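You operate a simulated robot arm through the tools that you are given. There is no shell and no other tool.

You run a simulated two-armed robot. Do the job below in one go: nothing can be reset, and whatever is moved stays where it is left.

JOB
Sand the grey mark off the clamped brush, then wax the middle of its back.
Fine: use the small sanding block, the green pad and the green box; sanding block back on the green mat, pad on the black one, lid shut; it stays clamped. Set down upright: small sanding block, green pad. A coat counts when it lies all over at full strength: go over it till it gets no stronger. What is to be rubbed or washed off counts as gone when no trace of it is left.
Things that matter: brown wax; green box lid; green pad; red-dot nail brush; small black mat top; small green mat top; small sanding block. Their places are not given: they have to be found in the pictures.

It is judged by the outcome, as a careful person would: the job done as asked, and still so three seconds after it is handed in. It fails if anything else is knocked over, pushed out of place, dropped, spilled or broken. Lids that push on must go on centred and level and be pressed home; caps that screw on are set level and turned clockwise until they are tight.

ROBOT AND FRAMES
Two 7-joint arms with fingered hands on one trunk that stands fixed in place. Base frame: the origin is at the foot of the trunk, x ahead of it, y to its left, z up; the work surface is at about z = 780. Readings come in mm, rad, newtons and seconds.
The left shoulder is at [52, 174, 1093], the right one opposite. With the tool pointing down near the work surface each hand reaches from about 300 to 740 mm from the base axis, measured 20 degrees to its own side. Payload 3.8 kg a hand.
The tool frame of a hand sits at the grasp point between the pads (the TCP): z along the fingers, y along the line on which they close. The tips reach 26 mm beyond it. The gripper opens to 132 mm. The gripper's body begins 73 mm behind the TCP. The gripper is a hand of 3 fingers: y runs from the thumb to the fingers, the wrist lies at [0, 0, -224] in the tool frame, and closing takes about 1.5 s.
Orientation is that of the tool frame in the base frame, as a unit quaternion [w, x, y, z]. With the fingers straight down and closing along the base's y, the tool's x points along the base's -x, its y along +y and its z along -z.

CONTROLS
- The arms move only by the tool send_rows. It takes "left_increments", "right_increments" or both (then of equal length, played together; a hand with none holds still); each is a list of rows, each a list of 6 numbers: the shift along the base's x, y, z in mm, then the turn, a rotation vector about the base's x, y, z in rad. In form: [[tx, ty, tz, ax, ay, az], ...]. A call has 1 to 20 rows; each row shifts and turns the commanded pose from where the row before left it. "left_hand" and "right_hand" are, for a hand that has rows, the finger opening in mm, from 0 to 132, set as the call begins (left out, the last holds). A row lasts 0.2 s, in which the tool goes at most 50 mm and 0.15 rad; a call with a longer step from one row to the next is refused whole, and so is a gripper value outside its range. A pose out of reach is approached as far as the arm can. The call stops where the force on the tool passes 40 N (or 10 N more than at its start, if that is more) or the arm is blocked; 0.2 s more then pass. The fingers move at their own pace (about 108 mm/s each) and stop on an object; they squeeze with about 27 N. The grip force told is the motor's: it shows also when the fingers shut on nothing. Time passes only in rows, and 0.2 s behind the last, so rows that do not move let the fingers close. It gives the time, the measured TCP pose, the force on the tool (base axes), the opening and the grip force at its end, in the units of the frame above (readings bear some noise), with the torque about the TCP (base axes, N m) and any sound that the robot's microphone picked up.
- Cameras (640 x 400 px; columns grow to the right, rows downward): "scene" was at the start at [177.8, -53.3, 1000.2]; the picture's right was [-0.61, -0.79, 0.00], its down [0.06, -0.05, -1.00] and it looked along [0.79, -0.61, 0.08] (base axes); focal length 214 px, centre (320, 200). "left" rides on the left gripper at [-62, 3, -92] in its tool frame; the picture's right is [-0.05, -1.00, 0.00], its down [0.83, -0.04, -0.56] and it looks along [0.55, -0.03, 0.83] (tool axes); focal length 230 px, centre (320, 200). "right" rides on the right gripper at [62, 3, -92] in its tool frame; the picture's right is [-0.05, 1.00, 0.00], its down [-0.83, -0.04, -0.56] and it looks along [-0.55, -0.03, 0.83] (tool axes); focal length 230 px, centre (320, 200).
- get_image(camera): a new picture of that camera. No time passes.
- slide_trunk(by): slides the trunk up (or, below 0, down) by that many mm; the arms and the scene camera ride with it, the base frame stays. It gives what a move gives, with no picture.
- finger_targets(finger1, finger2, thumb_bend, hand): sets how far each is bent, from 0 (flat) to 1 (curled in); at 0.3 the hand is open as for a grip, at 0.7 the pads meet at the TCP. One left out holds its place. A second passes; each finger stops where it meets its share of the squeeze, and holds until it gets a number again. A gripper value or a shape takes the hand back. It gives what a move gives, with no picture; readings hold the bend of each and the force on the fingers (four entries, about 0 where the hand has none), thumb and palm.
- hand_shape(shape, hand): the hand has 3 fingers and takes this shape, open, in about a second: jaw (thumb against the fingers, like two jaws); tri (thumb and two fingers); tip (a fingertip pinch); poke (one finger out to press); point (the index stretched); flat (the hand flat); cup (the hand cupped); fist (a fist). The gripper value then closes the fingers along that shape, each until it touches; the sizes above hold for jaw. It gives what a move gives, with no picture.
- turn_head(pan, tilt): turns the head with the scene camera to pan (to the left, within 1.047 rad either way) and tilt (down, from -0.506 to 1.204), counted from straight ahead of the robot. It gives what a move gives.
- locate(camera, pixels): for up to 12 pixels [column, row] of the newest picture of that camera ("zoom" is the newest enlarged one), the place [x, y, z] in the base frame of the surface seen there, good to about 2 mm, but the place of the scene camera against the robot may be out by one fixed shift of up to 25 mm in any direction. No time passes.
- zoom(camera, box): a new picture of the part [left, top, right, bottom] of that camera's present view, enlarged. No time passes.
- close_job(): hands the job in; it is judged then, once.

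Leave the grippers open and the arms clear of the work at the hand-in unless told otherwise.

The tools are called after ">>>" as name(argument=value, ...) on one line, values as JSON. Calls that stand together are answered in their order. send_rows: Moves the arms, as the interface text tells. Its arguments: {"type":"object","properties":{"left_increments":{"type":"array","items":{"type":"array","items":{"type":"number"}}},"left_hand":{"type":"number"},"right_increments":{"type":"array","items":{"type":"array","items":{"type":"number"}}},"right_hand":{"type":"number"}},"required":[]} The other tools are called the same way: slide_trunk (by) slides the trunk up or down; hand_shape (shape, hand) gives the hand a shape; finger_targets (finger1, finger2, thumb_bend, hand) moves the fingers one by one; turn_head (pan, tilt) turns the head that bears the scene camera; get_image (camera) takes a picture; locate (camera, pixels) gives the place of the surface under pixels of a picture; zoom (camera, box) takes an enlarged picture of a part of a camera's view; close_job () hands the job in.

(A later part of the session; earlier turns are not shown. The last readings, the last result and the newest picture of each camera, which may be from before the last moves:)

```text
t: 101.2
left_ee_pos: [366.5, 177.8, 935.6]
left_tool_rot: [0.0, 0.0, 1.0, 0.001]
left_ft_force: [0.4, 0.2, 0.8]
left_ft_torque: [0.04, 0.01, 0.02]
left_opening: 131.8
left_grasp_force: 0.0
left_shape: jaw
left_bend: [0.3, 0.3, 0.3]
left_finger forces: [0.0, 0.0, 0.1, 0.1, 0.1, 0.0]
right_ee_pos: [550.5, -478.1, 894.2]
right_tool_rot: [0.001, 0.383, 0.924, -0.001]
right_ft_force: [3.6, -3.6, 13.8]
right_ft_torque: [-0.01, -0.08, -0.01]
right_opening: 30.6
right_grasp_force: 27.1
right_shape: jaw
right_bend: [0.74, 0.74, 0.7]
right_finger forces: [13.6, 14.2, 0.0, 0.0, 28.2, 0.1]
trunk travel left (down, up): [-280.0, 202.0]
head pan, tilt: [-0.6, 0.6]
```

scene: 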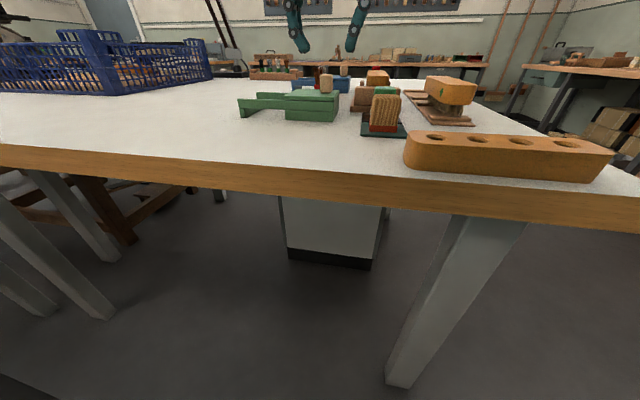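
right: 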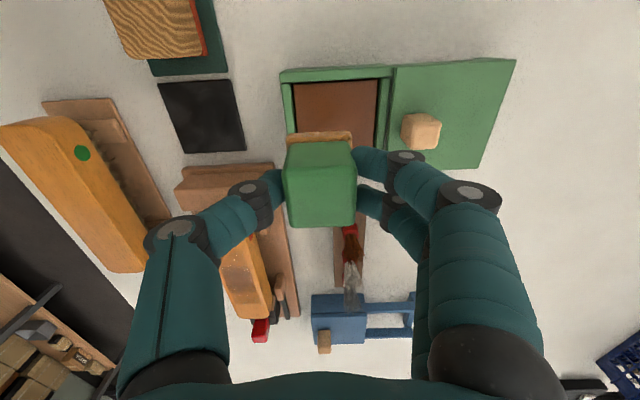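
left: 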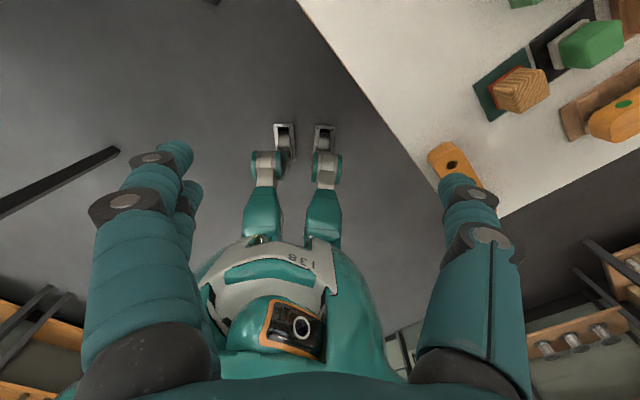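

Steady 14 N, no reach warning. I shift 6 mm across to b≈57 and stroke out and back again.

>>> send_rows(right_increments=[[4.2, 4.2, 0, 0, 0, 0], [4.3, -4.3, 0, 0, 0, 0], [4.3, -4.3, 0, 0, 0, 0], [4.3, -4.3, 0, 0, 0, 0], [4.3, -4.3, 0, 0, 0, 0], [4.3, -4.3, 0, 0, 0, 0], [4.3, -4.3, 0, 0, 0, 0], [4.3, -4.3, 0, 0, 0, 0], [4.3, -4.3, 0, 0, 0, 0], [-4.3, 4.3, 0, 0, 0, 0], [-4.3, 4.3, 0, 0, 0, 0], [-4.3, 4.3, 0, 0, 0, 0], [-4.3, 4.3, 0, 0, 0, 0], [-4.3, 4.3, 0, 0, 0, 0], [-4.3, 4.3, 0, 0, 0, 0], [-4.3, 4.3, 0, 0, 0, 0], [-4.3, 4.3, 0, 0, 0, 0]])

>>> send_rows(right_increments=[[0, 0, 15, 0, 0, 0], [0, 0, 25, 0, 0, 0], [-25, 25, 0, 0, 0, 0], [-30, 30, 0, 0, 0, 0], [-30, 30, 0, 0, 0, 0], [-10, 10, 0, 0, 0, 0], [0, 0, 0, 0, 0, 0]])

>>> get_image(camera="right")

>>> zoom(camera="right", box=[300, 230, 360, 310])

```text
t: 104.8
left_ee_pos: [365.4, 178.1, 935.5]
left_tool_rot: [0.0, 0.0, 1.0, 0.0]
left_ft_force: [0.3, -0.5, -0.6]
left_ft_torque: [0.04, -0.01, -0.02]
left_opening: 132.1
left_grasp_force: 0.0
left_shape: jaw
left_bend: [0.3, 0.3, 0.3]
left_finger forces: [0.0, 0.1, 0.1, 0.0, 0.1, 0.0]
right_ee_pos: [554.9, -473.1, 893.8]
right_tool_rot: [0.0, 0.384, 0.923, 0.0]
right_ft_force: [1.8, -3.0, 9.1]
right_ft_torque: [-0.01, -0.08, 0.06]
right_opening: 31.0
right_grasp_force: 27.2
right_shape: jaw
right_bend: [0.74, 0.74, 0.7]
right_finger forces: [13.7, 14.0, 0.0, 0.0, 27.8, 0.1]
trunk travel left (down, up): [-280.0, 202.0]
head pan, tilt: [-0.6, 0.6]
```

```text
t: 106.4
left_ee_pos: [366.1, 178.1, 935.1]
left_tool_rot: [0.0, 0.0, 1.0, 0.0]
left_ft_force: [0.3, -0.4, 0.6]
left_ft_torque: [-0.02, -0.04, 0.0]
left_opening: 131.9
left_grasp_force: 0.1
left_shape: jaw
left_bend: [0.3, 0.3, 0.3]
left_finger forces: [0.0, 0.1, 0.0, 0.1, 0.1, 0.0]
right_ee_pos: [460.8, -380.4, 933.5]
right_tool_rot: [0.0, 0.383, 0.924, 0.0]
right_ft_force: [0.1, 0.1, 0.1]
right_ft_torque: [0.01, 0.0, -0.01]
right_opening: 30.9
right_grasp_force: 27.1
right_shape: jaw
right_bend: [0.74, 0.74, 0.7]
right_finger forces: [13.0, 12.9, 0.1, 0.0, 25.8, 0.0]
trunk travel left (down, up): [-280.0, 202.0]
head pan, tilt: [-0.6, 0.6]
```

```text
taken
```

right: 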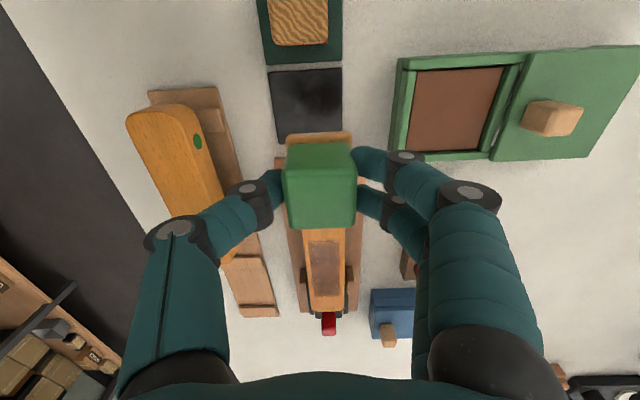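

```text
5.00 times, centred on (330, 270) of right
```

zoom: 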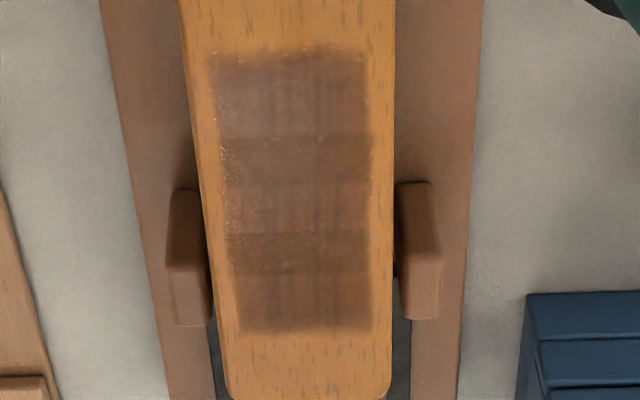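

The coat is much stronger now. I locate its edges again to see whether they moved.

>>> locate(camera="zoom", pixels=[[290, 52], [300, 330], [215, 100], [370, 100], [228, 200], [372, 200], [237, 290], [370, 290], [220, 60], [365, 60], [245, 325], [368, 325]])

```text
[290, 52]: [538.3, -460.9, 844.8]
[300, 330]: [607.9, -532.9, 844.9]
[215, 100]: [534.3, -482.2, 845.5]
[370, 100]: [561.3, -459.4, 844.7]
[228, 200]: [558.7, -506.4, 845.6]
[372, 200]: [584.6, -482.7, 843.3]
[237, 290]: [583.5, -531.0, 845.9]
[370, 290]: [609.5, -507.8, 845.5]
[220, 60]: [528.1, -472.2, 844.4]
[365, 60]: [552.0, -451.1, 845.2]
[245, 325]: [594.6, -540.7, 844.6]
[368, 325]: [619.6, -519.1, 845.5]
```

The edges did not move: the patch to be waxed is a≈706–807, b≈37–72. It needs to be equally strong all over. I fetch more wax.

>>> send_rows(right_increments=[[24, 26, 0, 0, 0, 0], [24, 26, 0, 0, 0, 0], [24, 25, 0, 0, 0, 0], [0, 0, -20, 0, 0, 0], [0, 0, -25, 0, 0, 0], [0, 0, -22, 0, 0, 0], [0, 0, -5, 0, 0, 0], [0, 0, -2, 0, 0, 0], [0, 0, -1, 0, 0, 0], [0, 0, 0, 0, 0, 0]])

```text
t: 108.6
left_ee_pos: [366.6, 177.6, 934.4]
left_tool_rot: [0.001, 0.0, 1.0, 0.0]
left_ft_force: [0.5, -0.8, 0.6]
left_ft_torque: [-0.03, 0.01, -0.01]
left_opening: 132.0
left_grasp_force: 0.1
left_shape: jaw
left_bend: [0.3, 0.3, 0.3]
left_finger forces: [0.0, 0.0, 0.1, 0.0, 0.1, 0.0]
right_ee_pos: [532.4, -302.0, 858.9]
right_tool_rot: [-0.001, 0.383, 0.924, -0.001]
right_ft_force: [-0.1, 0.0, 0.1]
right_ft_torque: [-0.01, -0.01, -0.01]
right_opening: 30.6
right_grasp_force: 27.2
right_shape: jaw
right_bend: [0.74, 0.74, 0.7]
right_finger forces: [12.8, 12.7, 0.0, 0.1, 25.6, 0.1]
trunk travel left (down, up): [-280.0, 202.0]
head pan, tilt: [-0.6, 0.6]
```

Just at the wax. I press 2 mm more, rub as before and lift out, then carry the pad to the near end of the stroke.

>>> send_rows(right_increments=[[0, 0, -1, 0, 0, 0], [0, 0, -1, 0, 0, 0], [5, -5, 0, 0, 0, 0], [3, -3, 0, 0, 0, 0], [-5, 5, 0, 0, 0, 0], [-5, 5, 0, 0, 0, 0], [-5, 5, 0, 0, 0, 0], [5, -5, 0, 0, 0, 0], [5, -5, 0, 0, 0, 0], [4, -4, 0, 0, 0, 0], [-4, 4, 0, 0, 0, 0], [-3, 3, 0, 0, 0, 0], [0, 0, 15, 0, 0, 0], [0, 0, 25, 0, 0, 0], [0, 0, 30, 0, 0, 0]])

>>> send_rows(right_increments=[[0, -30, 0, 0, 0, 0], [0, -35, 0, 0, 0, 0], [5, -35, 0, 0, 0, 0], [6, -37, 0, 0, 0, 0], [6, -37, 0, 0, 0, 0], [0, 0, -15, 0, 0, 0], [0, 0, -13, 0, 0, 0], [0, 0, -2, 0, 0, 0], [0, 0, -1, 0, 0, 0], [0, 0, -1, 0, 0, 0], [0, 0, 0, 0, 0, 0]])

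```text
t: 111.8
left_ee_pos: [365.8, 177.4, 936.6]
left_tool_rot: [-0.001, 0.0, 1.0, -0.001]
left_ft_force: [0.0, 0.4, 0.5]
left_ft_torque: [0.0, 0.0, 0.0]
left_opening: 131.8
left_grasp_force: 0.0
left_shape: jaw
left_bend: [0.3, 0.3, 0.3]
left_finger forces: [0.0, 0.0, 0.1, 0.0, 0.0, 0.0]
right_ee_pos: [531.5, -302.0, 927.1]
right_tool_rot: [0.0, 0.382, 0.924, 0.0]
right_ft_force: [0.2, 1.0, -0.3]
right_ft_torque: [0.0, -0.02, 0.02]
right_opening: 30.9
right_grasp_force: 26.6
right_shape: jaw
right_bend: [0.74, 0.74, 0.71]
right_finger forces: [13.3, 13.3, 0.0, 0.0, 26.5, 0.0]
trunk travel left (down, up): [-280.0, 202.0]
head pan, tilt: [-0.6, 0.6]
```

```text
t: 114.2
left_ee_pos: [366.7, 177.1, 935.6]
left_tool_rot: [0.001, 0.0, 1.0, -0.001]
left_ft_force: [-0.3, -0.1, -0.6]
left_ft_torque: [0.01, 0.02, 0.0]
left_opening: 131.9
left_grasp_force: 0.1
left_shape: jaw
left_bend: [0.3, 0.3, 0.3]
left_finger forces: [0.0, 0.0, 0.0, 0.1, 0.1, 0.0]
right_ee_pos: [549.5, -477.3, 893.9]
right_tool_rot: [0.0, 0.383, 0.924, 0.0]
right_ft_force: [0.3, 0.7, 0.0]
right_ft_torque: [0.03, 0.01, 0.0]
right_opening: 30.7
right_grasp_force: 26.8
right_shape: jaw
right_bend: [0.74, 0.74, 0.71]
right_finger forces: [13.1, 13.2, 0.0, 0.1, 26.3, 0.1]
trunk travel left (down, up): [-280.0, 202.0]
head pan, tilt: [-0.6, 0.6]
```

Not yet touching at 893.9. I press down 2.5 mm in steps and stroke outward to a≈785.

>>> send_rows(right_increments=[[0, 0, -1, 0, 0, 0], [0, 0, -1, 0, 0, 0], [0, 0, -0.5, 0, 0, 0], [4.2, -4.2, 0, 0, 0, 0], [4.2, -4.2, 0, 0, 0, 0], [4.2, -4.2, 0, 0, 0, 0], [4.2, -4.2, 0, 0, 0, 0], [4.2, -4.2, 0, 0, 0, 0], [4.2, -4.2, 0, 0, 0, 0], [4.2, -4.2, 0, 0, 0, 0], [4.2, -4.2, 0, 0, 0, 0], [4.2, -4.2, 0, 0, 0, 0], [4.2, -4.2, 0, 0, 0, 0]])

```text
t: 117.0
left_ee_pos: [364.3, 178.7, 934.5]
left_tool_rot: [0.001, 0.001, 1.0, 0.0]
left_ft_force: [-0.3, -0.5, 0.7]
left_ft_torque: [0.02, 0.02, 0.01]
left_opening: 131.8
left_grasp_force: 0.1
left_shape: jaw
left_bend: [0.3, 0.3, 0.3]
left_finger forces: [0.1, 0.0, 0.0, 0.0, 0.0, 0.0]
right_ee_pos: [590.6, -517.5, 892.3]
right_tool_rot: [0.001, 0.384, 0.923, 0.0]
right_ft_force: [-3.0, 4.3, 12.8]
right_ft_torque: [0.1, -0.01, 0.03]
right_opening: 30.8
right_grasp_force: 27.1
right_shape: jaw
right_bend: [0.74, 0.74, 0.71]
right_finger forces: [14.0, 14.0, 0.0, 0.0, 27.2, 0.1]
trunk travel left (down, up): [-280.0, 202.0]
head pan, tilt: [-0.6, 0.6]
```

Reached a≈784 with no warning, 13 N. I add a little more at the far end, then stroke back to a≈720.

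>>> send_rows(right_increments=[[2.8, -2.8, 0, 0, 0, 0], [-4.2, 4.2, 0, 0, 0, 0], [4.2, -4.2, 0, 0, 0, 0], [-4.3, 4.3, 0, 0, 0, 0], [-4.3, 4.3, 0, 0, 0, 0], [-4.3, 4.3, 0, 0, 0, 0], [-4.3, 4.3, 0, 0, 0, 0], [-4.3, 4.3, 0, 0, 0, 0], [-4.3, 4.3, 0, 0, 0, 0], [-4.3, 4.3, 0, 0, 0, 0], [-4.3, 4.3, 0, 0, 0, 0], [-4.3, 4.3, 0, 0, 0, 0], [-4.3, 4.3, 0, 0, 0, 0], [-4.3, 4.3, 0, 0, 0, 0], [4.2, 4.2, 0, 0, 0, 0], [-2, 2, 0, 0, 0, 0]])

>>> send_rows(right_increments=[[4.3, -4.3, 0, 0, 0, 0], [4.3, -4.3, 0, 0, 0, 0], [4.3, -4.3, 0, 0, 0, 0], [4.3, -4.3, 0, 0, 0, 0], [4.3, -4.3, 0, 0, 0, 0], [4.3, -4.3, 0, 0, 0, 0], [4.3, -4.3, 0, 0, 0, 0], [4.3, -4.3, 0, 0, 0, 0], [4.3, -4.3, 0, 0, 0, 0], [4.3, -4.3, 0, 0, 0, 0], [2.8, -2.8, 0, 0, 0, 0]])

```text
t: 120.4
left_ee_pos: [366.5, 177.4, 935.7]
left_tool_rot: [0.002, 0.0, 1.0, 0.0]
left_ft_force: [0.8, -0.9, -0.1]
left_ft_torque: [-0.03, 0.01, -0.03]
left_opening: 131.9
left_grasp_force: 0.1
left_shape: jaw
left_bend: [0.3, 0.3, 0.3]
left_finger forces: [0.1, 0.0, 0.0, 0.1, 0.0, 0.0]
right_ee_pos: [549.0, -468.5, 892.2]
right_tool_rot: [0.001, 0.383, 0.924, 0.0]
right_ft_force: [0.2, -3.9, 10.6]
right_ft_torque: [-0.1, 0.0, -0.01]
right_opening: 30.9
right_grasp_force: 27.5
right_shape: jaw
right_bend: [0.74, 0.74, 0.71]
right_finger forces: [13.1, 13.5, 0.0, 0.0, 29.4, 0.0]
trunk travel left (down, up): [-280.0, 202.0]
head pan, tilt: [-0.6, 0.6]
```

```text
t: 122.8
left_ee_pos: [367.0, 177.6, 935.3]
left_tool_rot: [0.0, 0.0, 1.0, -0.001]
left_ft_force: [-0.4, 0.5, -0.3]
left_ft_torque: [0.01, 0.0, 0.01]
left_opening: 131.9
left_grasp_force: 0.1
left_shape: jaw
left_bend: [0.3, 0.3, 0.3]
left_finger forces: [0.0, 0.0, 0.0, 0.1, 0.0, 0.0]
right_ee_pos: [595.0, -513.5, 892.6]
right_tool_rot: [0.0, 0.383, 0.924, 0.0]
right_ft_force: [-1.6, 2.0, 4.5]
right_ft_torque: [0.04, 0.01, 0.06]
right_opening: 31.0
right_grasp_force: 27.5
right_shape: jaw
right_bend: [0.74, 0.74, 0.71]
right_finger forces: [13.6, 14.0, 0.0, 0.1, 27.1, 0.1]
trunk travel left (down, up): [-280.0, 202.0]
head pan, tilt: [-0.6, 0.6]
```

Both calls ran without a warning. I stroke back once more with a touch more pressure, then lift and back off to look.

>>> send_rows(right_increments=[[-4.3, 4.3, -0.7, 0, 0, 0], [-4.3, 4.3, 0, 0, 0, 0], [-4.3, 4.3, 0, 0, 0, 0], [-4.3, 4.3, 0, 0, 0, 0], [-4.3, 4.3, 0, 0, 0, 0], [-4.3, 4.3, 0, 0, 0, 0], [-4.3, 4.3, 0, 0, 0, 0], [-4.3, 4.3, 0, 0, 0, 0], [-4.3, 4.3, 0, 0, 0, 0], [-4.3, 4.3, 0, 0, 0, 0], [0, 0, 15, 0, 0, 0], [0, 0, 25, 0, 0, 0], [-25, 25, 0, 0, 0, 0], [-30, 30, 0, 0, 0, 0], [-32, 28, 0, 0, 0, 0], [-10, 7, 0, 0, 0, 0], [0, 0, 0, 0, 0, 0]])

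>>> get_image(camera="right")

>>> zoom(camera="right", box=[300, 230, 360, 310])

```text
t: 126.4
left_ee_pos: [367.4, 177.7, 934.9]
left_tool_rot: [0.0, 0.001, 1.0, 0.0]
left_ft_force: [0.1, -0.1, 0.2]
left_ft_torque: [0.04, -0.03, 0.01]
left_opening: 131.9
left_grasp_force: 0.1
left_shape: jaw
left_bend: [0.3, 0.3, 0.3]
left_finger forces: [0.1, 0.0, 0.0, 0.0, 0.1, 0.1]
right_ee_pos: [454.9, -380.3, 930.8]
right_tool_rot: [0.0, 0.383, 0.924, 0.001]
right_ft_force: [0.4, -0.1, -1.0]
right_ft_torque: [0.0, 0.0, 0.03]
right_opening: 30.9
right_grasp_force: 26.9
right_shape: jaw
right_bend: [0.74, 0.74, 0.71]
right_finger forces: [12.9, 13.0, 0.1, 0.0, 26.0, 0.0]
trunk travel left (down, up): [-280.0, 202.0]
head pan, tilt: [-0.6, 0.6]
```

```text
taken
```

right: 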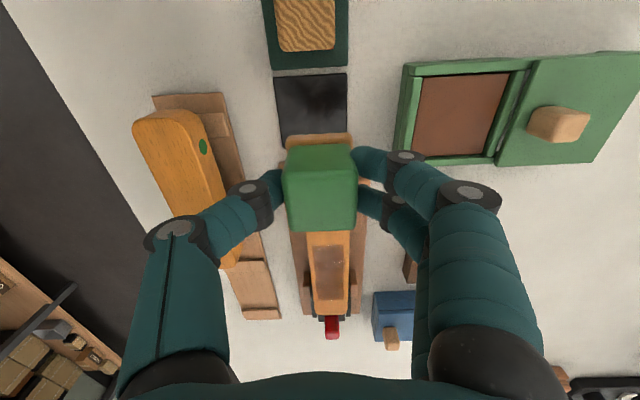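

```text
5.00 times, centred on (330, 270) of right
```

zoom: 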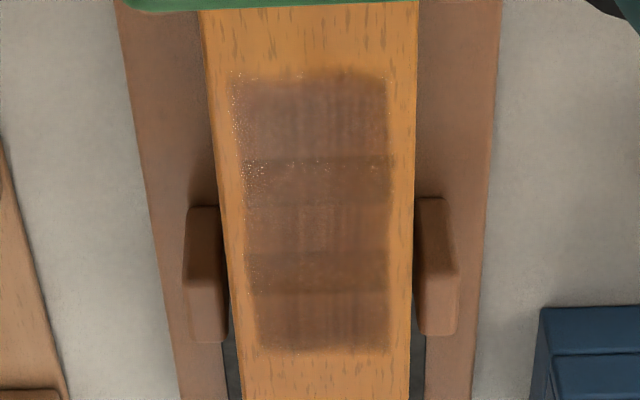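

Still some bare specks on the low-b side at the near end. The darker cross bands sit at the same place each time, so they look like part of the coat's grain. I fetch more wax and go over it again, more to that side.

>>> send_rows(right_increments=[[26, 26, 0, 0, 0, 0], [26, 26, 0, 0, 0, 0], [26, 25, 0, 0, 0, 0], [0, 0, -20, 0, 0, 0], [0, 0, -25, 0, 0, 0], [0, 0, -22, 0, 0, 0], [0, 0, -4, 0, 0, 0], [0, 0, -2, 0, 0, 0], [0, 0, -1, 0, 0, 0], [0, 0, -1, 0, 0, 0], [0, 0, 0, 0, 0, 0]])

```text
t: 128.8
left_ee_pos: [367.5, 177.6, 935.8]
left_tool_rot: [-0.001, 0.001, 1.0, 0.0]
left_ft_force: [0.0, -0.7, -0.6]
left_ft_torque: [0.01, 0.0, 0.0]
left_opening: 131.7
left_grasp_force: 0.0
left_shape: jaw
left_bend: [0.3, 0.3, 0.3]
left_finger forces: [0.1, 0.0, 0.0, 0.0, 0.0, 0.0]
right_ee_pos: [532.1, -302.9, 855.5]
right_tool_rot: [0.001, 0.383, 0.924, 0.001]
right_ft_force: [0.5, -0.2, 4.0]
right_ft_torque: [0.04, -0.06, -0.01]
right_opening: 30.8
right_grasp_force: 27.3
right_shape: jaw
right_bend: [0.74, 0.74, 0.71]
right_finger forces: [12.9, 12.9, 0.0, 0.0, 26.4, 0.0]
trunk travel left (down, up): [-280.0, 202.0]
head pan, tilt: [-0.6, 0.6]
```

Touching the wax at 855.5; the pad has crept about 3 mm up in the grip, so I press more lightly. I rub, lift out and carry it to the near end of the patch.

>>> send_rows(right_increments=[[0, 0, -0.4, 0, 0, 0], [5, -5, 0, 0, 0, 0], [3, -3, 0, 0, 0, 0], [-5, 5, 0, 0, 0, 0], [-5, 5, 0, 0, 0, 0], [-5, 5, 0, 0, 0, 0], [5, -5, 0, 0, 0, 0], [5, -5, 0, 0, 0, 0], [4, -4, 0, 0, 0, 0], [-4, 4, 0, 0, 0, 0], [-3, 3, 0, 0, 0, 0], [0, 0, 15, 0, 0, 0], [0, 0, 25, 0, 0, 0], [0, 0, 33, 0, 0, 0]])

>>> send_rows(right_increments=[[0, -30, 0, 0, 0, 0], [0, -35, 0, 0, 0, 0], [3, -35, 0, 0, 0, 0], [3, -36, 0, 0, 0, 0], [3, -36, 0, 0, 0, 0], [0, 0, -15, 0, 0, 0], [0, 0, -13, 0, 0, 0], [0, 0, -5, 0, 0, 0], [0, 0, -1, 0, 0, 0], [0, 0, -1, 0, 0, 0], [0, 0, 0, 0, 0, 0]])

```text
t: 131.8
left_ee_pos: [366.1, 176.4, 935.9]
left_tool_rot: [0.001, 0.0, 1.0, 0.0]
left_ft_force: [0.1, 0.2, 0.2]
left_ft_torque: [0.02, 0.0, -0.01]
left_opening: 131.8
left_grasp_force: 0.1
left_shape: jaw
left_bend: [0.3, 0.3, 0.3]
left_finger forces: [0.0, 0.0, 0.1, 0.0, 0.0, 0.1]
right_ee_pos: [533.8, -302.8, 929.7]
right_tool_rot: [0.0, 0.383, 0.924, -0.001]
right_ft_force: [-0.5, 0.6, -0.6]
right_ft_torque: [0.02, -0.02, 0.02]
right_opening: 30.9
right_grasp_force: 26.4
right_shape: jaw
right_bend: [0.74, 0.74, 0.71]
right_finger forces: [12.7, 12.8, 0.1, 0.0, 25.8, 0.0]
trunk travel left (down, up): [-280.0, 202.0]
head pan, tilt: [-0.6, 0.6]
```

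```text
t: 134.2
left_ee_pos: [367.0, 176.9, 935.4]
left_tool_rot: [0.0, -0.001, 1.0, 0.0]
left_ft_force: [0.0, -0.3, 0.4]
left_ft_torque: [0.01, 0.02, 0.02]
left_opening: 131.7
left_grasp_force: 0.0
left_shape: jaw
left_bend: [0.3, 0.3, 0.3]
left_finger forces: [0.0, 0.0, 0.0, 0.0, 0.0, 0.1]
right_ee_pos: [542.4, -475.7, 894.2]
right_tool_rot: [0.0, 0.383, 0.924, 0.0]
right_ft_force: [0.2, 0.5, -0.8]
right_ft_torque: [0.04, -0.03, -0.01]
right_opening: 30.9
right_grasp_force: 26.7
right_shape: jaw
right_bend: [0.74, 0.74, 0.71]
right_finger forces: [12.7, 12.8, 0.0, 0.1, 25.6, 0.0]
trunk travel left (down, up): [-280.0, 202.0]
head pan, tilt: [-0.6, 0.6]
```

At a≈720, b≈47, still above. I step down to contact.

>>> send_rows(right_increments=[[0, 0, -1, 0, 0, 0], [0, 0, -1, 0, 0, 0], [0, 0, -0.7, 0, 0, 0], [0, 0, 0, 0, 0, 0]])

```text
t: 135.2
left_ee_pos: [365.3, 177.5, 935.1]
left_tool_rot: [0.0, 0.0, 1.0, 0.001]
left_ft_force: [0.2, 0.2, -0.1]
left_ft_torque: [-0.01, 0.03, 0.01]
left_opening: 132.0
left_grasp_force: 0.1
left_shape: jaw
left_bend: [0.3, 0.3, 0.3]
left_finger forces: [0.1, 0.0, 0.0, 0.0, 0.1, 0.0]
right_ee_pos: [542.0, -475.2, 891.4]
right_tool_rot: [0.001, 0.382, 0.924, 0.0]
right_ft_force: [0.2, -0.8, 8.5]
right_ft_torque: [0.03, -0.02, -0.01]
right_opening: 31.0
right_grasp_force: 26.8
right_shape: jaw
right_bend: [0.74, 0.74, 0.71]
right_finger forces: [12.8, 12.8, 0.1, 0.1, 26.7, 0.1]
trunk travel left (down, up): [-280.0, 202.0]
head pan, tilt: [-0.6, 0.6]
```

8.5 N contact. I sweep at b≈47 out to a≈787, shift to b≈54 and sweep back.

>>> send_rows(right_increments=[[4.3, -4.3, 0, 0, 0, 0], [4.3, -4.3, 0, 0, 0, 0], [-4.3, 4.3, 0, 0, 0, 0], [-4.3, 4.3, 0, 0, 0, 0], [4.3, -4.3, 0, 0, 0, 0], [4.3, -4.3, 0, 0, 0, 0], [4.3, -4.3, 0, 0, 0, 0], [4.3, -4.3, 0, 0, 0, 0], [4.3, -4.3, 0, 0, 0, 0], [4.3, -4.3, 0, 0, 0, 0], [4.3, -4.3, 0, 0, 0, 0], [4.3, -4.3, 0, 0, 0, 0], [4.3, -4.3, 0, 0, 0, 0], [4.3, -4.3, 0, 0, 0, 0], [4.3, -4.3, 0, 0, 0, 0]])

>>> send_rows(right_increments=[[5, 5, 0, 0, 0, 0], [-4.3, 4.3, 0, 0, 0, 0], [-4.3, 4.3, 0, 0, 0, 0], [-4.3, 4.3, 0, 0, 0, 0], [-4.3, 4.3, 0, 0, 0, 0], [-4.3, 4.3, 0, 0, 0, 0], [-4.3, 4.3, 0, 0, 0, 0], [-4.3, 4.3, 0, 0, 0, 0], [-4.3, 4.3, 0, 0, 0, 0], [-4.3, 4.3, 0, 0, 0, 0], [-4.3, 4.3, 0, 0, 0, 0], [-4.3, 4.3, 0, 0, 0, 0], [4.3, -4.3, 0, 0, 0, 0], [4.3, -4.3, 0, 0, 0, 0], [-4.3, 4.3, 0, 0, 0, 0], [-4.3, 4.3, 0, 0, 0, 0]])

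```text
t: 138.4
left_ee_pos: [366.0, 178.4, 935.0]
left_tool_rot: [0.001, 0.0, 1.0, 0.0]
left_ft_force: [0.0, -0.2, 0.3]
left_ft_torque: [0.01, 0.03, -0.02]
left_opening: 131.8
left_grasp_force: 0.1
left_shape: jaw
left_bend: [0.3, 0.3, 0.3]
left_finger forces: [0.1, 0.1, 0.1, 0.0, 0.1, 0.1]
right_ee_pos: [588.3, -520.7, 891.7]
right_tool_rot: [0.001, 0.382, 0.924, -0.001]
right_ft_force: [-3.6, 3.7, 9.7]
right_ft_torque: [0.09, -0.01, 0.04]
right_opening: 30.9
right_grasp_force: 26.6
right_shape: jaw
right_bend: [0.74, 0.74, 0.71]
right_finger forces: [13.3, 13.4, 0.1, 0.1, 26.2, 0.0]
trunk travel left (down, up): [-280.0, 202.0]
head pan, tilt: [-0.6, 0.6]
```

```text
t: 141.8
left_ee_pos: [366.5, 177.0, 935.0]
left_tool_rot: [0.0, 0.001, 1.0, -0.001]
left_ft_force: [-0.1, 0.0, 0.1]
left_ft_torque: [0.03, 0.03, 0.01]
left_opening: 131.7
left_grasp_force: 0.0
left_shape: jaw
left_bend: [0.3, 0.3, 0.3]
left_finger forces: [0.0, 0.0, 0.1, 0.0, 0.0, 0.1]
right_ee_pos: [546.7, -470.4, 890.9]
right_tool_rot: [0.001, 0.383, 0.924, 0.0]
right_ft_force: [2.0, -3.1, 9.1]
right_ft_torque: [-0.02, -0.09, -0.01]
right_opening: 31.4
right_grasp_force: 27.0
right_shape: jaw
right_bend: [0.74, 0.74, 0.71]
right_finger forces: [13.9, 13.8, 0.0, 0.1, 27.7, 0.1]
trunk travel left (down, up): [-280.0, 202.0]
head pan, tilt: [-0.6, 0.6]
```

All in reach at about 9 N. One more sweep at b≈60, out and back.

>>> send_rows(right_increments=[[4.3, 4.3, 0, 0, 0, 0], [4.3, -4.3, 0, 0, 0, 0], [4.3, -4.3, 0, 0, 0, 0], [4.3, -4.3, 0, 0, 0, 0], [4.3, -4.3, 0, 0, 0, 0], [4.3, -4.3, 0, 0, 0, 0], [4.3, -4.3, 0, 0, 0, 0], [4.3, -4.3, 0, 0, 0, 0], [4.3, -4.3, 0, 0, 0, 0], [4.3, -4.3, 0, 0, 0, 0], [4.3, -4.3, 0, 0, 0, 0], [2, -2, 0, 0, 0, 0]])

>>> send_rows(right_increments=[[-4.3, 4.3, -0.5, 0, 0, 0], [-4.3, 4.3, 0, 0, 0, 0], [-4.3, 4.3, 0, 0, 0, 0], [-4.3, 4.3, 0, 0, 0, 0], [-4.3, 4.3, 0, 0, 0, 0], [-4.3, 4.3, 0, 0, 0, 0], [-4.3, 4.3, 0, 0, 0, 0], [-4.3, 4.3, 0, 0, 0, 0], [-4.3, 4.3, 0, 0, 0, 0], [-4.3, 4.3, 0, 0, 0, 0], [-4.3, 4.3, 0, 0, 0, 0], [0, 0, 15, 0, 0, 0], [0, 0, 25, 0, 0, 0], [-25, 25, 0, 0, 0, 0], [-30, 30, 0, 0, 0, 0], [-32, 28, 0, 0, 0, 0], [0, 0, 0, 0, 0, 0]])

>>> get_image(camera="right")

>>> zoom(camera="right", box=[300, 230, 360, 310])

```text
t: 144.4
left_ee_pos: [365.1, 177.4, 935.3]
left_tool_rot: [0.0, 0.0, 1.0, -0.001]
left_ft_force: [1.7, 0.6, 0.6]
left_ft_torque: [0.03, 0.01, 0.02]
left_opening: 132.1
left_grasp_force: 0.1
left_shape: jaw
left_bend: [0.3, 0.3, 0.3]
left_finger forces: [0.0, 0.1, 0.0, 0.1, 0.0, 0.0]
right_ee_pos: [594.4, -509.2, 891.4]
right_tool_rot: [0.001, 0.382, 0.924, 0.0]
right_ft_force: [-1.2, 2.9, 5.4]
right_ft_torque: [0.1, -0.01, 0.01]
right_opening: 31.0
right_grasp_force: 27.1
right_shape: jaw
right_bend: [0.74, 0.74, 0.71]
right_finger forces: [13.7, 13.8, 0.0, 0.1, 26.9, 0.0]
trunk travel left (down, up): [-280.0, 202.0]
head pan, tilt: [-0.6, 0.6]
```

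```text
t: 148.0
left_ee_pos: [367.0, 176.5, 935.6]
left_tool_rot: [0.0, 0.0, 1.0, 0.0]
left_ft_force: [-0.1, 0.1, -0.6]
left_ft_torque: [0.02, -0.04, 0.0]
left_opening: 131.8
left_grasp_force: 0.0
left_shape: jaw
left_bend: [0.3, 0.3, 0.3]
left_finger forces: [0.0, 0.1, 0.0, 0.0, 0.0, 0.0]
right_ee_pos: [462.2, -380.6, 930.1]
right_tool_rot: [0.0, 0.383, 0.924, 0.001]
right_ft_force: [0.4, -0.4, -1.0]
right_ft_torque: [0.01, 0.01, 0.01]
right_opening: 31.0
right_grasp_force: 26.8
right_shape: jaw
right_bend: [0.74, 0.74, 0.71]
right_finger forces: [12.8, 12.8, 0.0, 0.0, 25.6, 0.0]
trunk travel left (down, up): [-280.0, 202.0]
head pan, tilt: [-0.6, 0.6]
```

```text
taken
```

right: 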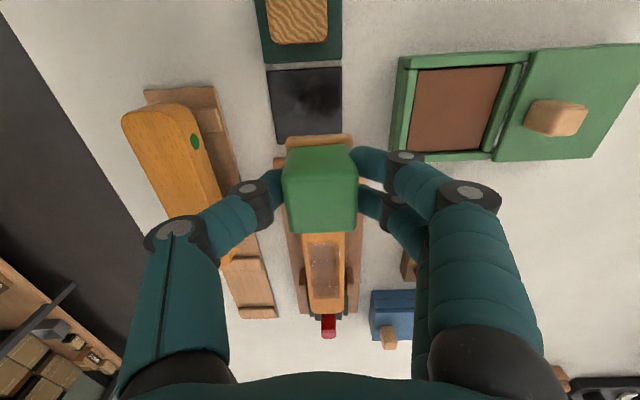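

```text
5.00 times, centred on (330, 270) of right
```

zoom: 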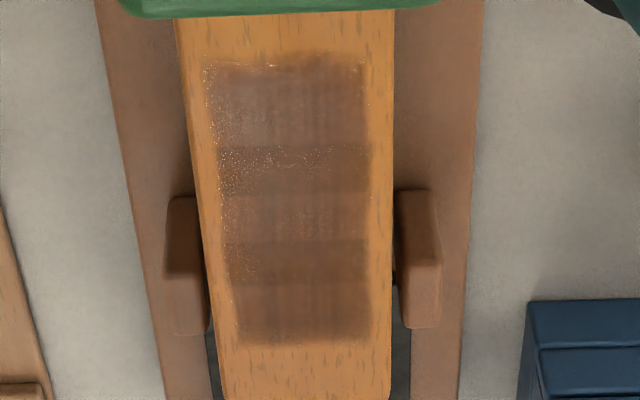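

The coat looks dense; a few bright specks remain towards low b. To see if it still gets stronger I do another full round: more wax first.

>>> send_rows(right_increments=[[24, 26, 0, 0, 0, 0], [24, 26, 0, 0, 0, 0], [24, 25, 0, 0, 0, 0], [0, 0, -20, 0, 0, 0], [0, 0, -25, 0, 0, 0], [0, 0, -22, 0, 0, 0], [0, 0, -5, 0, 0, 0], [0, 0, -1, 0, 0, 0], [0, 0, -1, 0, 0, 0], [0, 0, -1, 0, 0, 0], [0, 0, 0, 0, 0, 0]])

```text
t: 150.4
left_ee_pos: [366.2, 176.4, 934.7]
left_tool_rot: [0.0, 0.0, 1.0, 0.0]
left_ft_force: [0.3, -0.1, 0.1]
left_ft_torque: [0.04, 0.0, 0.0]
left_opening: 131.9
left_grasp_force: 0.0
left_shape: jaw
left_bend: [0.3, 0.3, 0.3]
left_finger forces: [0.0, 0.0, 0.0, 0.0, 0.0, 0.1]
right_ee_pos: [533.2, -303.9, 856.2]
right_tool_rot: [0.001, 0.383, 0.924, 0.0]
right_ft_force: [0.4, -1.3, 2.8]
right_ft_torque: [0.04, -0.02, 0.02]
right_opening: 31.0
right_grasp_force: 26.8
right_shape: jaw
right_bend: [0.74, 0.74, 0.71]
right_finger forces: [12.6, 12.8, 0.0, 0.0, 25.9, 0.0]
trunk travel left (down, up): [-280.0, 202.0]
head pan, tilt: [-0.6, 0.6]
```

Touching at 2.8 N. I rub with slightly more pressure, lift out and return to the near end of the patch at b≈48.

>>> send_rows(right_increments=[[0, 0, -0.5, 0, 0, 0], [5, -5, 0, 0, 0, 0], [3, -3, 0, 0, 0, 0], [-5, 5, 0, 0, 0, 0], [-5, 5, 0, 0, 0, 0], [-5, 5, 0, 0, 0, 0], [5, -5, 0, 0, 0, 0], [5, -5, 0, 0, 0, 0], [4, -4, 0, 0, 0, 0], [-4, 4, 0, 0, 0, 0], [-3, 3, 0, 0, 0, 0], [0, 0, 15, 0, 0, 0], [0, 0, 25, 0, 0, 0], [0, 0, 33, 0, 0, 0]])

>>> send_rows(right_increments=[[0, -30, 0, 0, 0, 0], [0, -35, 0, 0, 0, 0], [3, -35, 0, 0, 0, 0], [3, -36, 0, 0, 0, 0], [3, -35, 0, 0, 0, 0], [0, 0, -15, 0, 0, 0], [0, 0, -13, 0, 0, 0], [0, 0, -5, 0, 0, 0], [0, 0, -2, 0, 0, 0], [0, 0, -1, 0, 0, 0], [0, 0, -1, 0, 0, 0], [0, 0, 0, 0, 0, 0]])

```text
t: 153.4
left_ee_pos: [365.9, 178.3, 934.6]
left_tool_rot: [0.0, 0.0, 1.0, 0.0]
left_ft_force: [0.0, 0.0, 0.8]
left_ft_torque: [0.0, -0.05, -0.02]
left_opening: 132.1
left_grasp_force: 0.0
left_shape: jaw
left_bend: [0.3, 0.3, 0.3]
left_finger forces: [0.0, 0.0, 0.1, 0.0, 0.0, 0.0]
right_ee_pos: [533.4, -304.8, 928.6]
right_tool_rot: [0.0, 0.382, 0.924, 0.0]
right_ft_force: [1.3, -0.6, -0.6]
right_ft_torque: [-0.01, 0.0, 0.02]
right_opening: 30.5
right_grasp_force: 26.7
right_shape: jaw
right_bend: [0.74, 0.74, 0.71]
right_finger forces: [12.6, 12.7, 0.1, 0.0, 25.3, 0.0]
trunk travel left (down, up): [-280.0, 202.0]
head pan, tilt: [-0.6, 0.6]
```

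```text
t: 156.0
left_ee_pos: [366.5, 177.6, 935.8]
left_tool_rot: [0.0, 0.0, 1.0, -0.001]
left_ft_force: [0.8, 0.5, -0.5]
left_ft_torque: [-0.01, -0.02, 0.01]
left_opening: 132.1
left_grasp_force: 0.1
left_shape: jaw
left_bend: [0.3, 0.3, 0.3]
left_finger forces: [0.0, 0.0, 0.0, 0.0, 0.0, 0.1]
right_ee_pos: [542.8, -476.1, 891.8]
right_tool_rot: [0.001, 0.383, 0.924, -0.001]
right_ft_force: [-1.3, -1.0, 3.4]
right_ft_torque: [0.02, -0.04, 0.01]
right_opening: 30.7
right_grasp_force: 26.8
right_shape: jaw
right_bend: [0.74, 0.74, 0.71]
right_finger forces: [12.3, 12.3, 0.1, 0.0, 26.0, 0.0]
trunk travel left (down, up): [-280.0, 202.0]
head pan, tilt: [-0.6, 0.6]
```

Contact 3.4 N at a≈720, b≈47. I press 1 mm more and sweep the three lanes b≈47, 54, 60 in turn.

>>> send_rows(right_increments=[[-2, 2, -0.8, 0, 0, 0], [4.3, -4.3, 0, 0, 0, 0], [4.3, -4.3, 0, 0, 0, 0], [4.3, -4.3, 0, 0, 0, 0], [4.3, -4.3, 0, 0, 0, 0], [4.3, -4.3, 0, 0, 0, 0], [4.3, -4.3, 0, 0, 0, 0], [4.3, -4.3, 0, 0, 0, 0], [4.3, -4.3, 0, 0, 0, 0], [4.3, -4.3, 0, 0, 0, 0], [4.3, -4.3, 0, 0, 0, 0], [4.3, -4.3, 0, 0, 0, 0]])

>>> send_rows(right_increments=[[5, 5, 0, 0, 0, 0], [-4.3, 4.3, 0, 0, 0, 0], [-4.3, 4.3, 0, 0, 0, 0], [-4.3, 4.3, 0, 0, 0, 0], [-4.3, 4.3, 0, 0, 0, 0], [-4.3, 4.3, 0, 0, 0, 0], [-4.3, 4.3, 0, 0, 0, 0], [-4.3, 4.3, 0, 0, 0, 0], [-4.3, 4.3, 0, 0, 0, 0], [-4.3, 4.3, 0, 0, 0, 0], [-4.3, 4.3, 0, 0, 0, 0], [-4.3, 4.3, 0, 0, 0, 0]])

>>> send_rows(right_increments=[[4.3, 4.3, -0.3, 0, 0, 0], [4.3, -4.3, 0, 0, 0, 0], [4.3, -4.3, 0, 0, 0, 0], [4.3, -4.3, 0, 0, 0, 0], [4.3, -4.3, 0, 0, 0, 0], [4.3, -4.3, 0, 0, 0, 0], [4.3, -4.3, 0, 0, 0, 0], [4.3, -4.3, 0, 0, 0, 0], [4.3, -4.3, 0, 0, 0, 0], [4.3, -4.3, 0, 0, 0, 0], [4.3, -4.3, 0, 0, 0, 0], [2, -2, 0, 0, 0, 0]])

>>> send_rows(right_increments=[[-4.3, 4.3, -0.5, 0, 0, 0], [-4.3, 4.3, 0, 0, 0, 0], [-4.3, 4.3, 0, 0, 0, 0], [-4.3, 4.3, 0, 0, 0, 0], [-4.3, 4.3, 0, 0, 0, 0], [-4.3, 4.3, 0, 0, 0, 0], [-4.3, 4.3, 0, 0, 0, 0], [-4.3, 4.3, 0, 0, 0, 0], [-4.3, 4.3, 0, 0, 0, 0], [-4.3, 4.3, 0, 0, 0, 0], [-4.3, 4.3, 0, 0, 0, 0], [0, 0, 15, 0, 0, 0], [0, 0, 25, 0, 0, 0], [-25, 25, 0, 0, 0, 0], [-30, 30, 0, 0, 0, 0], [-32, 28, 0, 0, 0, 0], [0, 0, 0, 0, 0, 0]])

>>> get_image(camera="right")

>>> zoom(camera="right", box=[300, 230, 360, 310])

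```text
t: 158.6
left_ee_pos: [365.9, 178.7, 935.7]
left_tool_rot: [0.0, -0.001, 1.0, 0.0]
left_ft_force: [-0.6, -0.8, -0.2]
left_ft_torque: [0.0, 0.01, 0.01]
left_opening: 132.0
left_grasp_force: 0.0
left_shape: jaw
left_bend: [0.3, 0.3, 0.3]
left_finger forces: [0.0, 0.1, 0.1, 0.1, 0.1, 0.0]
right_ee_pos: [586.3, -519.6, 891.4]
right_tool_rot: [0.001, 0.382, 0.924, -0.001]
right_ft_force: [-2.1, 2.4, 6.5]
right_ft_torque: [0.07, 0.01, 0.0]
right_opening: 30.8
right_grasp_force: 27.7
right_shape: jaw
right_bend: [0.74, 0.74, 0.71]
right_finger forces: [12.7, 13.0, 0.0, 0.0, 25.4, 0.0]
trunk travel left (down, up): [-280.0, 202.0]
head pan, tilt: [-0.6, 0.6]
```

```text
t: 161.2
left_ee_pos: [365.6, 178.9, 935.9]
left_tool_rot: [0.0, 0.0, 1.0, 0.001]
left_ft_force: [-0.3, 0.3, -0.4]
left_ft_torque: [0.02, 0.0, 0.01]
left_opening: 131.9
left_grasp_force: 0.1
left_shape: jaw
left_bend: [0.3, 0.3, 0.3]
left_finger forces: [0.0, 0.0, 0.0, 0.0, 0.0, 0.0]
right_ee_pos: [544.7, -467.6, 890.2]
right_tool_rot: [0.0, 0.383, 0.924, 0.0]
right_ft_force: [2.5, -3.3, 12.7]
right_ft_torque: [-0.01, -0.12, -0.01]
right_opening: 30.6
right_grasp_force: 26.5
right_shape: jaw
right_bend: [0.74, 0.74, 0.71]
right_finger forces: [13.8, 13.7, 0.0, 0.0, 27.4, 0.1]
trunk travel left (down, up): [-280.0, 202.0]
head pan, tilt: [-0.6, 0.6]
```

```text
t: 163.8
left_ee_pos: [365.5, 178.9, 934.5]
left_tool_rot: [0.001, 0.0, 1.0, 0.0]
left_ft_force: [0.4, -0.1, 0.4]
left_ft_torque: [0.02, 0.01, 0.0]
left_opening: 131.7
left_grasp_force: 0.1
left_shape: jaw
left_bend: [0.3, 0.3, 0.3]
left_finger forces: [0.0, 0.0, 0.0, 0.0, 0.0, 0.0]
right_ee_pos: [594.0, -508.1, 890.0]
right_tool_rot: [0.001, 0.384, 0.923, -0.001]
right_ft_force: [-2.0, 3.1, 8.3]
right_ft_torque: [0.05, 0.0, 0.03]
right_opening: 30.9
right_grasp_force: 27.0
right_shape: jaw
right_bend: [0.74, 0.74, 0.71]
right_finger forces: [13.8, 13.6, 0.0, 0.0, 27.1, 0.1]
trunk travel left (down, up): [-280.0, 202.0]
head pan, tilt: [-0.6, 0.6]
```

```text
t: 167.4
left_ee_pos: [367.0, 177.5, 933.8]
left_tool_rot: [-0.001, 0.0, 1.0, 0.0]
left_ft_force: [0.2, -1.1, -0.3]
left_ft_torque: [0.01, -0.01, 0.02]
left_opening: 131.8
left_grasp_force: 0.0
left_shape: jaw
left_bend: [0.3, 0.3, 0.3]
left_finger forces: [0.0, 0.0, 0.0, 0.0, 0.0, 0.0]
right_ee_pos: [459.7, -378.2, 930.1]
right_tool_rot: [0.0, 0.384, 0.923, 0.0]
right_ft_force: [0.2, -0.7, 0.0]
right_ft_torque: [0.01, -0.01, -0.05]
right_opening: 30.7
right_grasp_force: 27.0
right_shape: jaw
right_bend: [0.74, 0.74, 0.71]
right_finger forces: [12.5, 12.7, 0.1, 0.0, 25.3, 0.1]
trunk travel left (down, up): [-280.0, 202.0]
head pan, tilt: [-0.6, 0.6]
```

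```text
taken
```

right: 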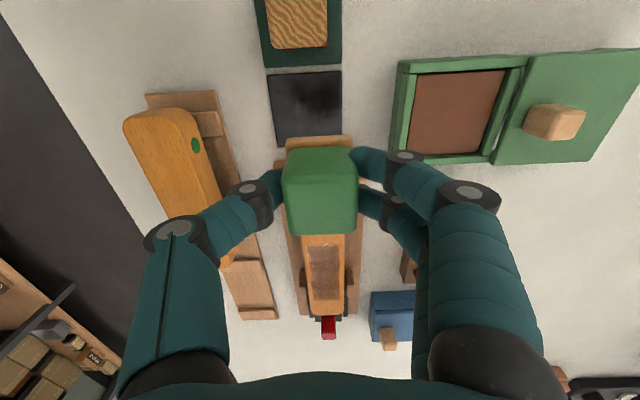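

```text
5.00 times, centred on (330, 270) of right
```

zoom: 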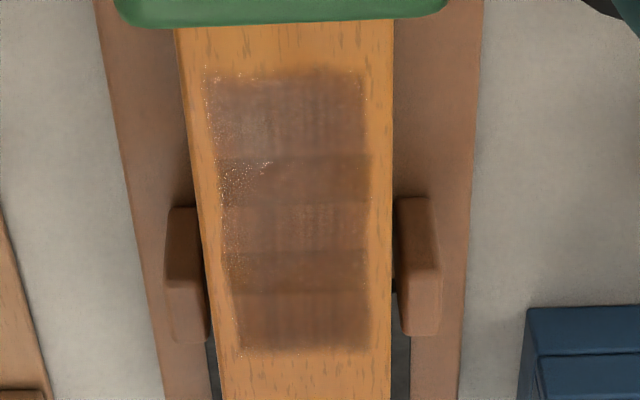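

The coat looks the same as in the last two rounds, so it gets no stronger; the specks change with the view. I take the pad back over the black mat and lower it.

>>> send_rows(right_increments=[[-8, 0, 0, 0, 0, 0], [-7.3, -1.2, -10, 0, 0, 0], [0, 0, -30, 0, 0, 0], [0, 0, -30, 0, 0, 0], [0, 0, -20, 0, 0, 0], [0, 0, -4, 0, 0, 0], [0, 0, 0, 0, 0, 0]])

>>> get_image(camera="right")

>>> zoom(camera="scene", box=[300, 20, 480, 140])

```text
t: 169.0
left_ee_pos: [365.7, 177.3, 936.6]
left_tool_rot: [-0.001, 0.0, 1.0, 0.0]
left_ft_force: [-0.2, 0.7, 0.0]
left_ft_torque: [0.01, -0.01, 0.02]
left_opening: 131.9
left_grasp_force: 0.1
left_shape: jaw
left_bend: [0.3, 0.3, 0.3]
left_finger forces: [0.0, 0.0, 0.0, 0.0, 0.0, 0.0]
right_ee_pos: [444.9, -379.0, 834.9]
right_tool_rot: [0.0, 0.383, 0.924, 0.0]
right_ft_force: [-0.2, -0.2, -0.5]
right_ft_torque: [0.0, -0.02, -0.01]
right_opening: 30.7
right_grasp_force: 27.4
right_shape: jaw
right_bend: [0.74, 0.74, 0.71]
right_finger forces: [12.6, 12.5, 0.0, 0.1, 25.2, 0.0]
trunk travel left (down, up): [-280.0, 202.0]
head pan, tilt: [-0.6, 0.6]
```

```text
taken
```

right: 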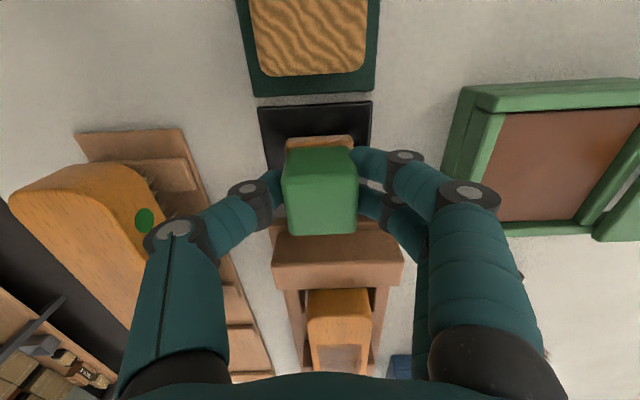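

```text
3.33 times, centred on (390, 80) of scene
```

zoom: 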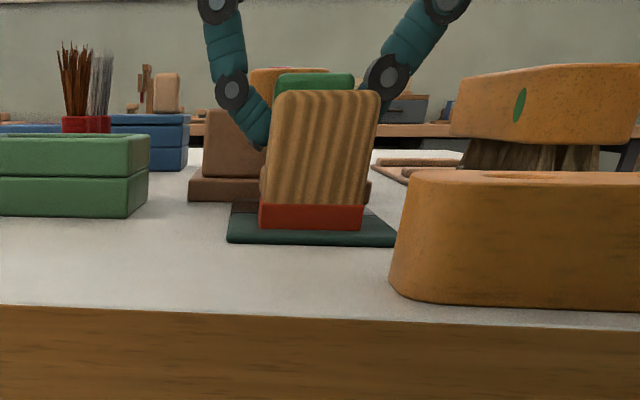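

The pad is centred over the black mat, a few mm up. I lower in small steps until it rests.

>>> send_rows(right_increments=[[0, 0, -1.5, 0, 0, 0], [0, 0, -1, 0, 0, 0], [0, 0, -1, 0, 0, 0], [0, 0, 0, 0, 0, 0]])

```text
t: 170.0
left_ee_pos: [367.5, 177.0, 935.5]
left_tool_rot: [0.0, 0.0, 1.0, 0.0]
left_ft_force: [1.1, -0.1, -0.2]
left_ft_torque: [0.01, 0.0, 0.04]
left_opening: 132.2
left_grasp_force: 0.1
left_shape: jaw
left_bend: [0.3, 0.3, 0.3]
left_finger forces: [0.0, 0.0, 0.0, 0.0, 0.1, 0.0]
right_ee_pos: [444.8, -379.8, 832.2]
right_tool_rot: [0.0, 0.382, 0.924, 0.0]
right_ft_force: [-0.3, 0.4, -0.9]
right_ft_torque: [0.01, -0.04, 0.01]
right_opening: 30.8
right_grasp_force: 27.0
right_shape: jaw
right_bend: [0.74, 0.74, 0.71]
right_finger forces: [12.6, 12.7, 0.1, 0.0, 25.2, 0.1]
trunk travel left (down, up): [-280.0, 202.0]
head pan, tilt: [-0.6, 0.6]
```

>>> send_rows(right_increments=[[0, 0, -1, 0, 0, 0], [0, 0, -1, 0, 0, 0], [0, 0, 0, 0, 0, 0]])

```text
t: 170.8
left_ee_pos: [366.5, 177.1, 934.3]
left_tool_rot: [0.0, -0.001, 1.0, -0.001]
left_ft_force: [-0.1, 0.1, -0.3]
left_ft_torque: [0.01, 0.0, -0.02]
left_opening: 131.9
left_grasp_force: 0.1
left_shape: jaw
left_bend: [0.3, 0.3, 0.3]
left_finger forces: [0.0, 0.0, 0.0, 0.0, 0.1, 0.1]
right_ee_pos: [445.5, -379.6, 829.3]
right_tool_rot: [0.0, 0.383, 0.924, 0.0]
right_ft_force: [-0.1, 0.0, 0.3]
right_ft_torque: [0.0, -0.03, 0.0]
right_opening: 30.6
right_grasp_force: 27.2
right_shape: jaw
right_bend: [0.74, 0.74, 0.71]
right_finger forces: [12.5, 12.6, 0.0, 0.0, 25.4, 0.0]
trunk travel left (down, up): [-280.0, 202.0]
head pan, tilt: [-0.6, 0.6]
```

At 829 with about 0.3 N; one more millimetre should seat it.

>>> send_rows(right_increments=[[0, 0, -0.7, 0, 0, 0], [0, 0, -0.5, 0, 0, 0], [0, 0, 0, 0, 0, 0]])

>>> get_image(camera="right")

```text
t: 171.6
left_ee_pos: [366.3, 178.0, 935.4]
left_tool_rot: [0.001, 0.0, 1.0, 0.0]
left_ft_force: [0.5, -0.7, -0.4]
left_ft_torque: [0.0, 0.04, -0.03]
left_opening: 131.7
left_grasp_force: 0.0
left_shape: jaw
left_bend: [0.3, 0.3, 0.3]
left_finger forces: [0.0, 0.1, 0.0, 0.0, 0.1, 0.0]
right_ee_pos: [445.1, -379.6, 829.2]
right_tool_rot: [0.001, 0.383, 0.924, 0.0]
right_ft_force: [-1.1, -1.8, 9.1]
right_ft_torque: [0.01, -0.03, -0.03]
right_opening: 30.7
right_grasp_force: 27.9
right_shape: jaw
right_bend: [0.74, 0.74, 0.71]
right_finger forces: [12.4, 12.4, 0.0, 0.0, 27.2, 0.0]
trunk travel left (down, up): [-280.0, 202.0]
head pan, tilt: [-0.6, 0.6]
```

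```text
taken
```

right: 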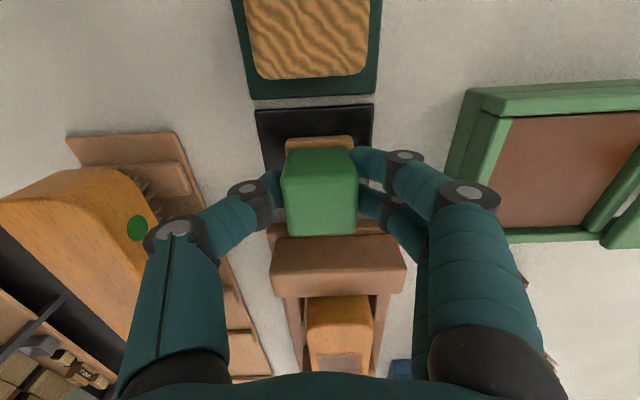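

Seated at 9 N. I ease up slightly and open the fingers.

>>> send_rows(right_increments=[[0, 0, 0.8, 0, 0, 0], [0, 0, 0, 0, 0, 0], [0, 0, 0, 0, 0, 0], [0, 0, 0, 0, 0, 0], [0, 0, 0, 0, 0, 0], [0, 0, 0, 0, 0, 0]], right_hand=80)

>>> get_image(camera="right")

```text
t: 173.0
left_ee_pos: [365.7, 177.5, 935.6]
left_tool_rot: [0.0, 0.0, 1.0, 0.0]
left_ft_force: [0.2, -0.4, -0.4]
left_ft_torque: [-0.03, 0.03, -0.01]
left_opening: 131.9
left_grasp_force: 0.0
left_shape: jaw
left_bend: [0.3, 0.3, 0.3]
left_finger forces: [0.0, 0.1, 0.0, 0.1, 0.0, 0.0]
right_ee_pos: [445.1, -379.2, 829.8]
right_tool_rot: [-0.001, 0.383, 0.924, 0.0]
right_ft_force: [-0.5, 0.6, -0.8]
right_ft_torque: [-0.02, -0.01, 0.01]
right_opening: 79.6
right_grasp_force: 0.1
right_shape: jaw
right_bend: [0.71, 0.71, 0.71]
right_finger forces: [0.1, 0.1, 0.0, 0.1, 0.0, 0.0]
trunk travel left (down, up): [-280.0, 202.0]
head pan, tilt: [-0.6, 0.6]
```

```text
taken
```

right: 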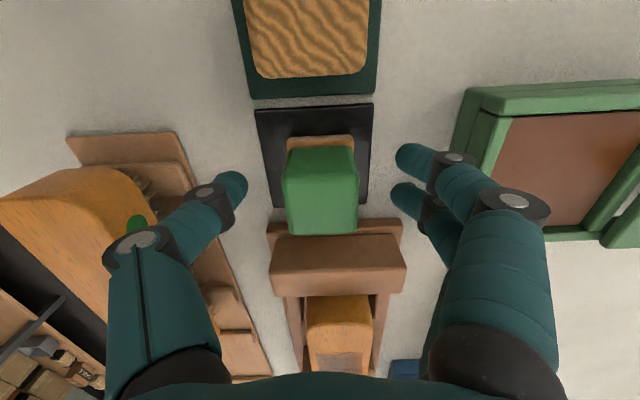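

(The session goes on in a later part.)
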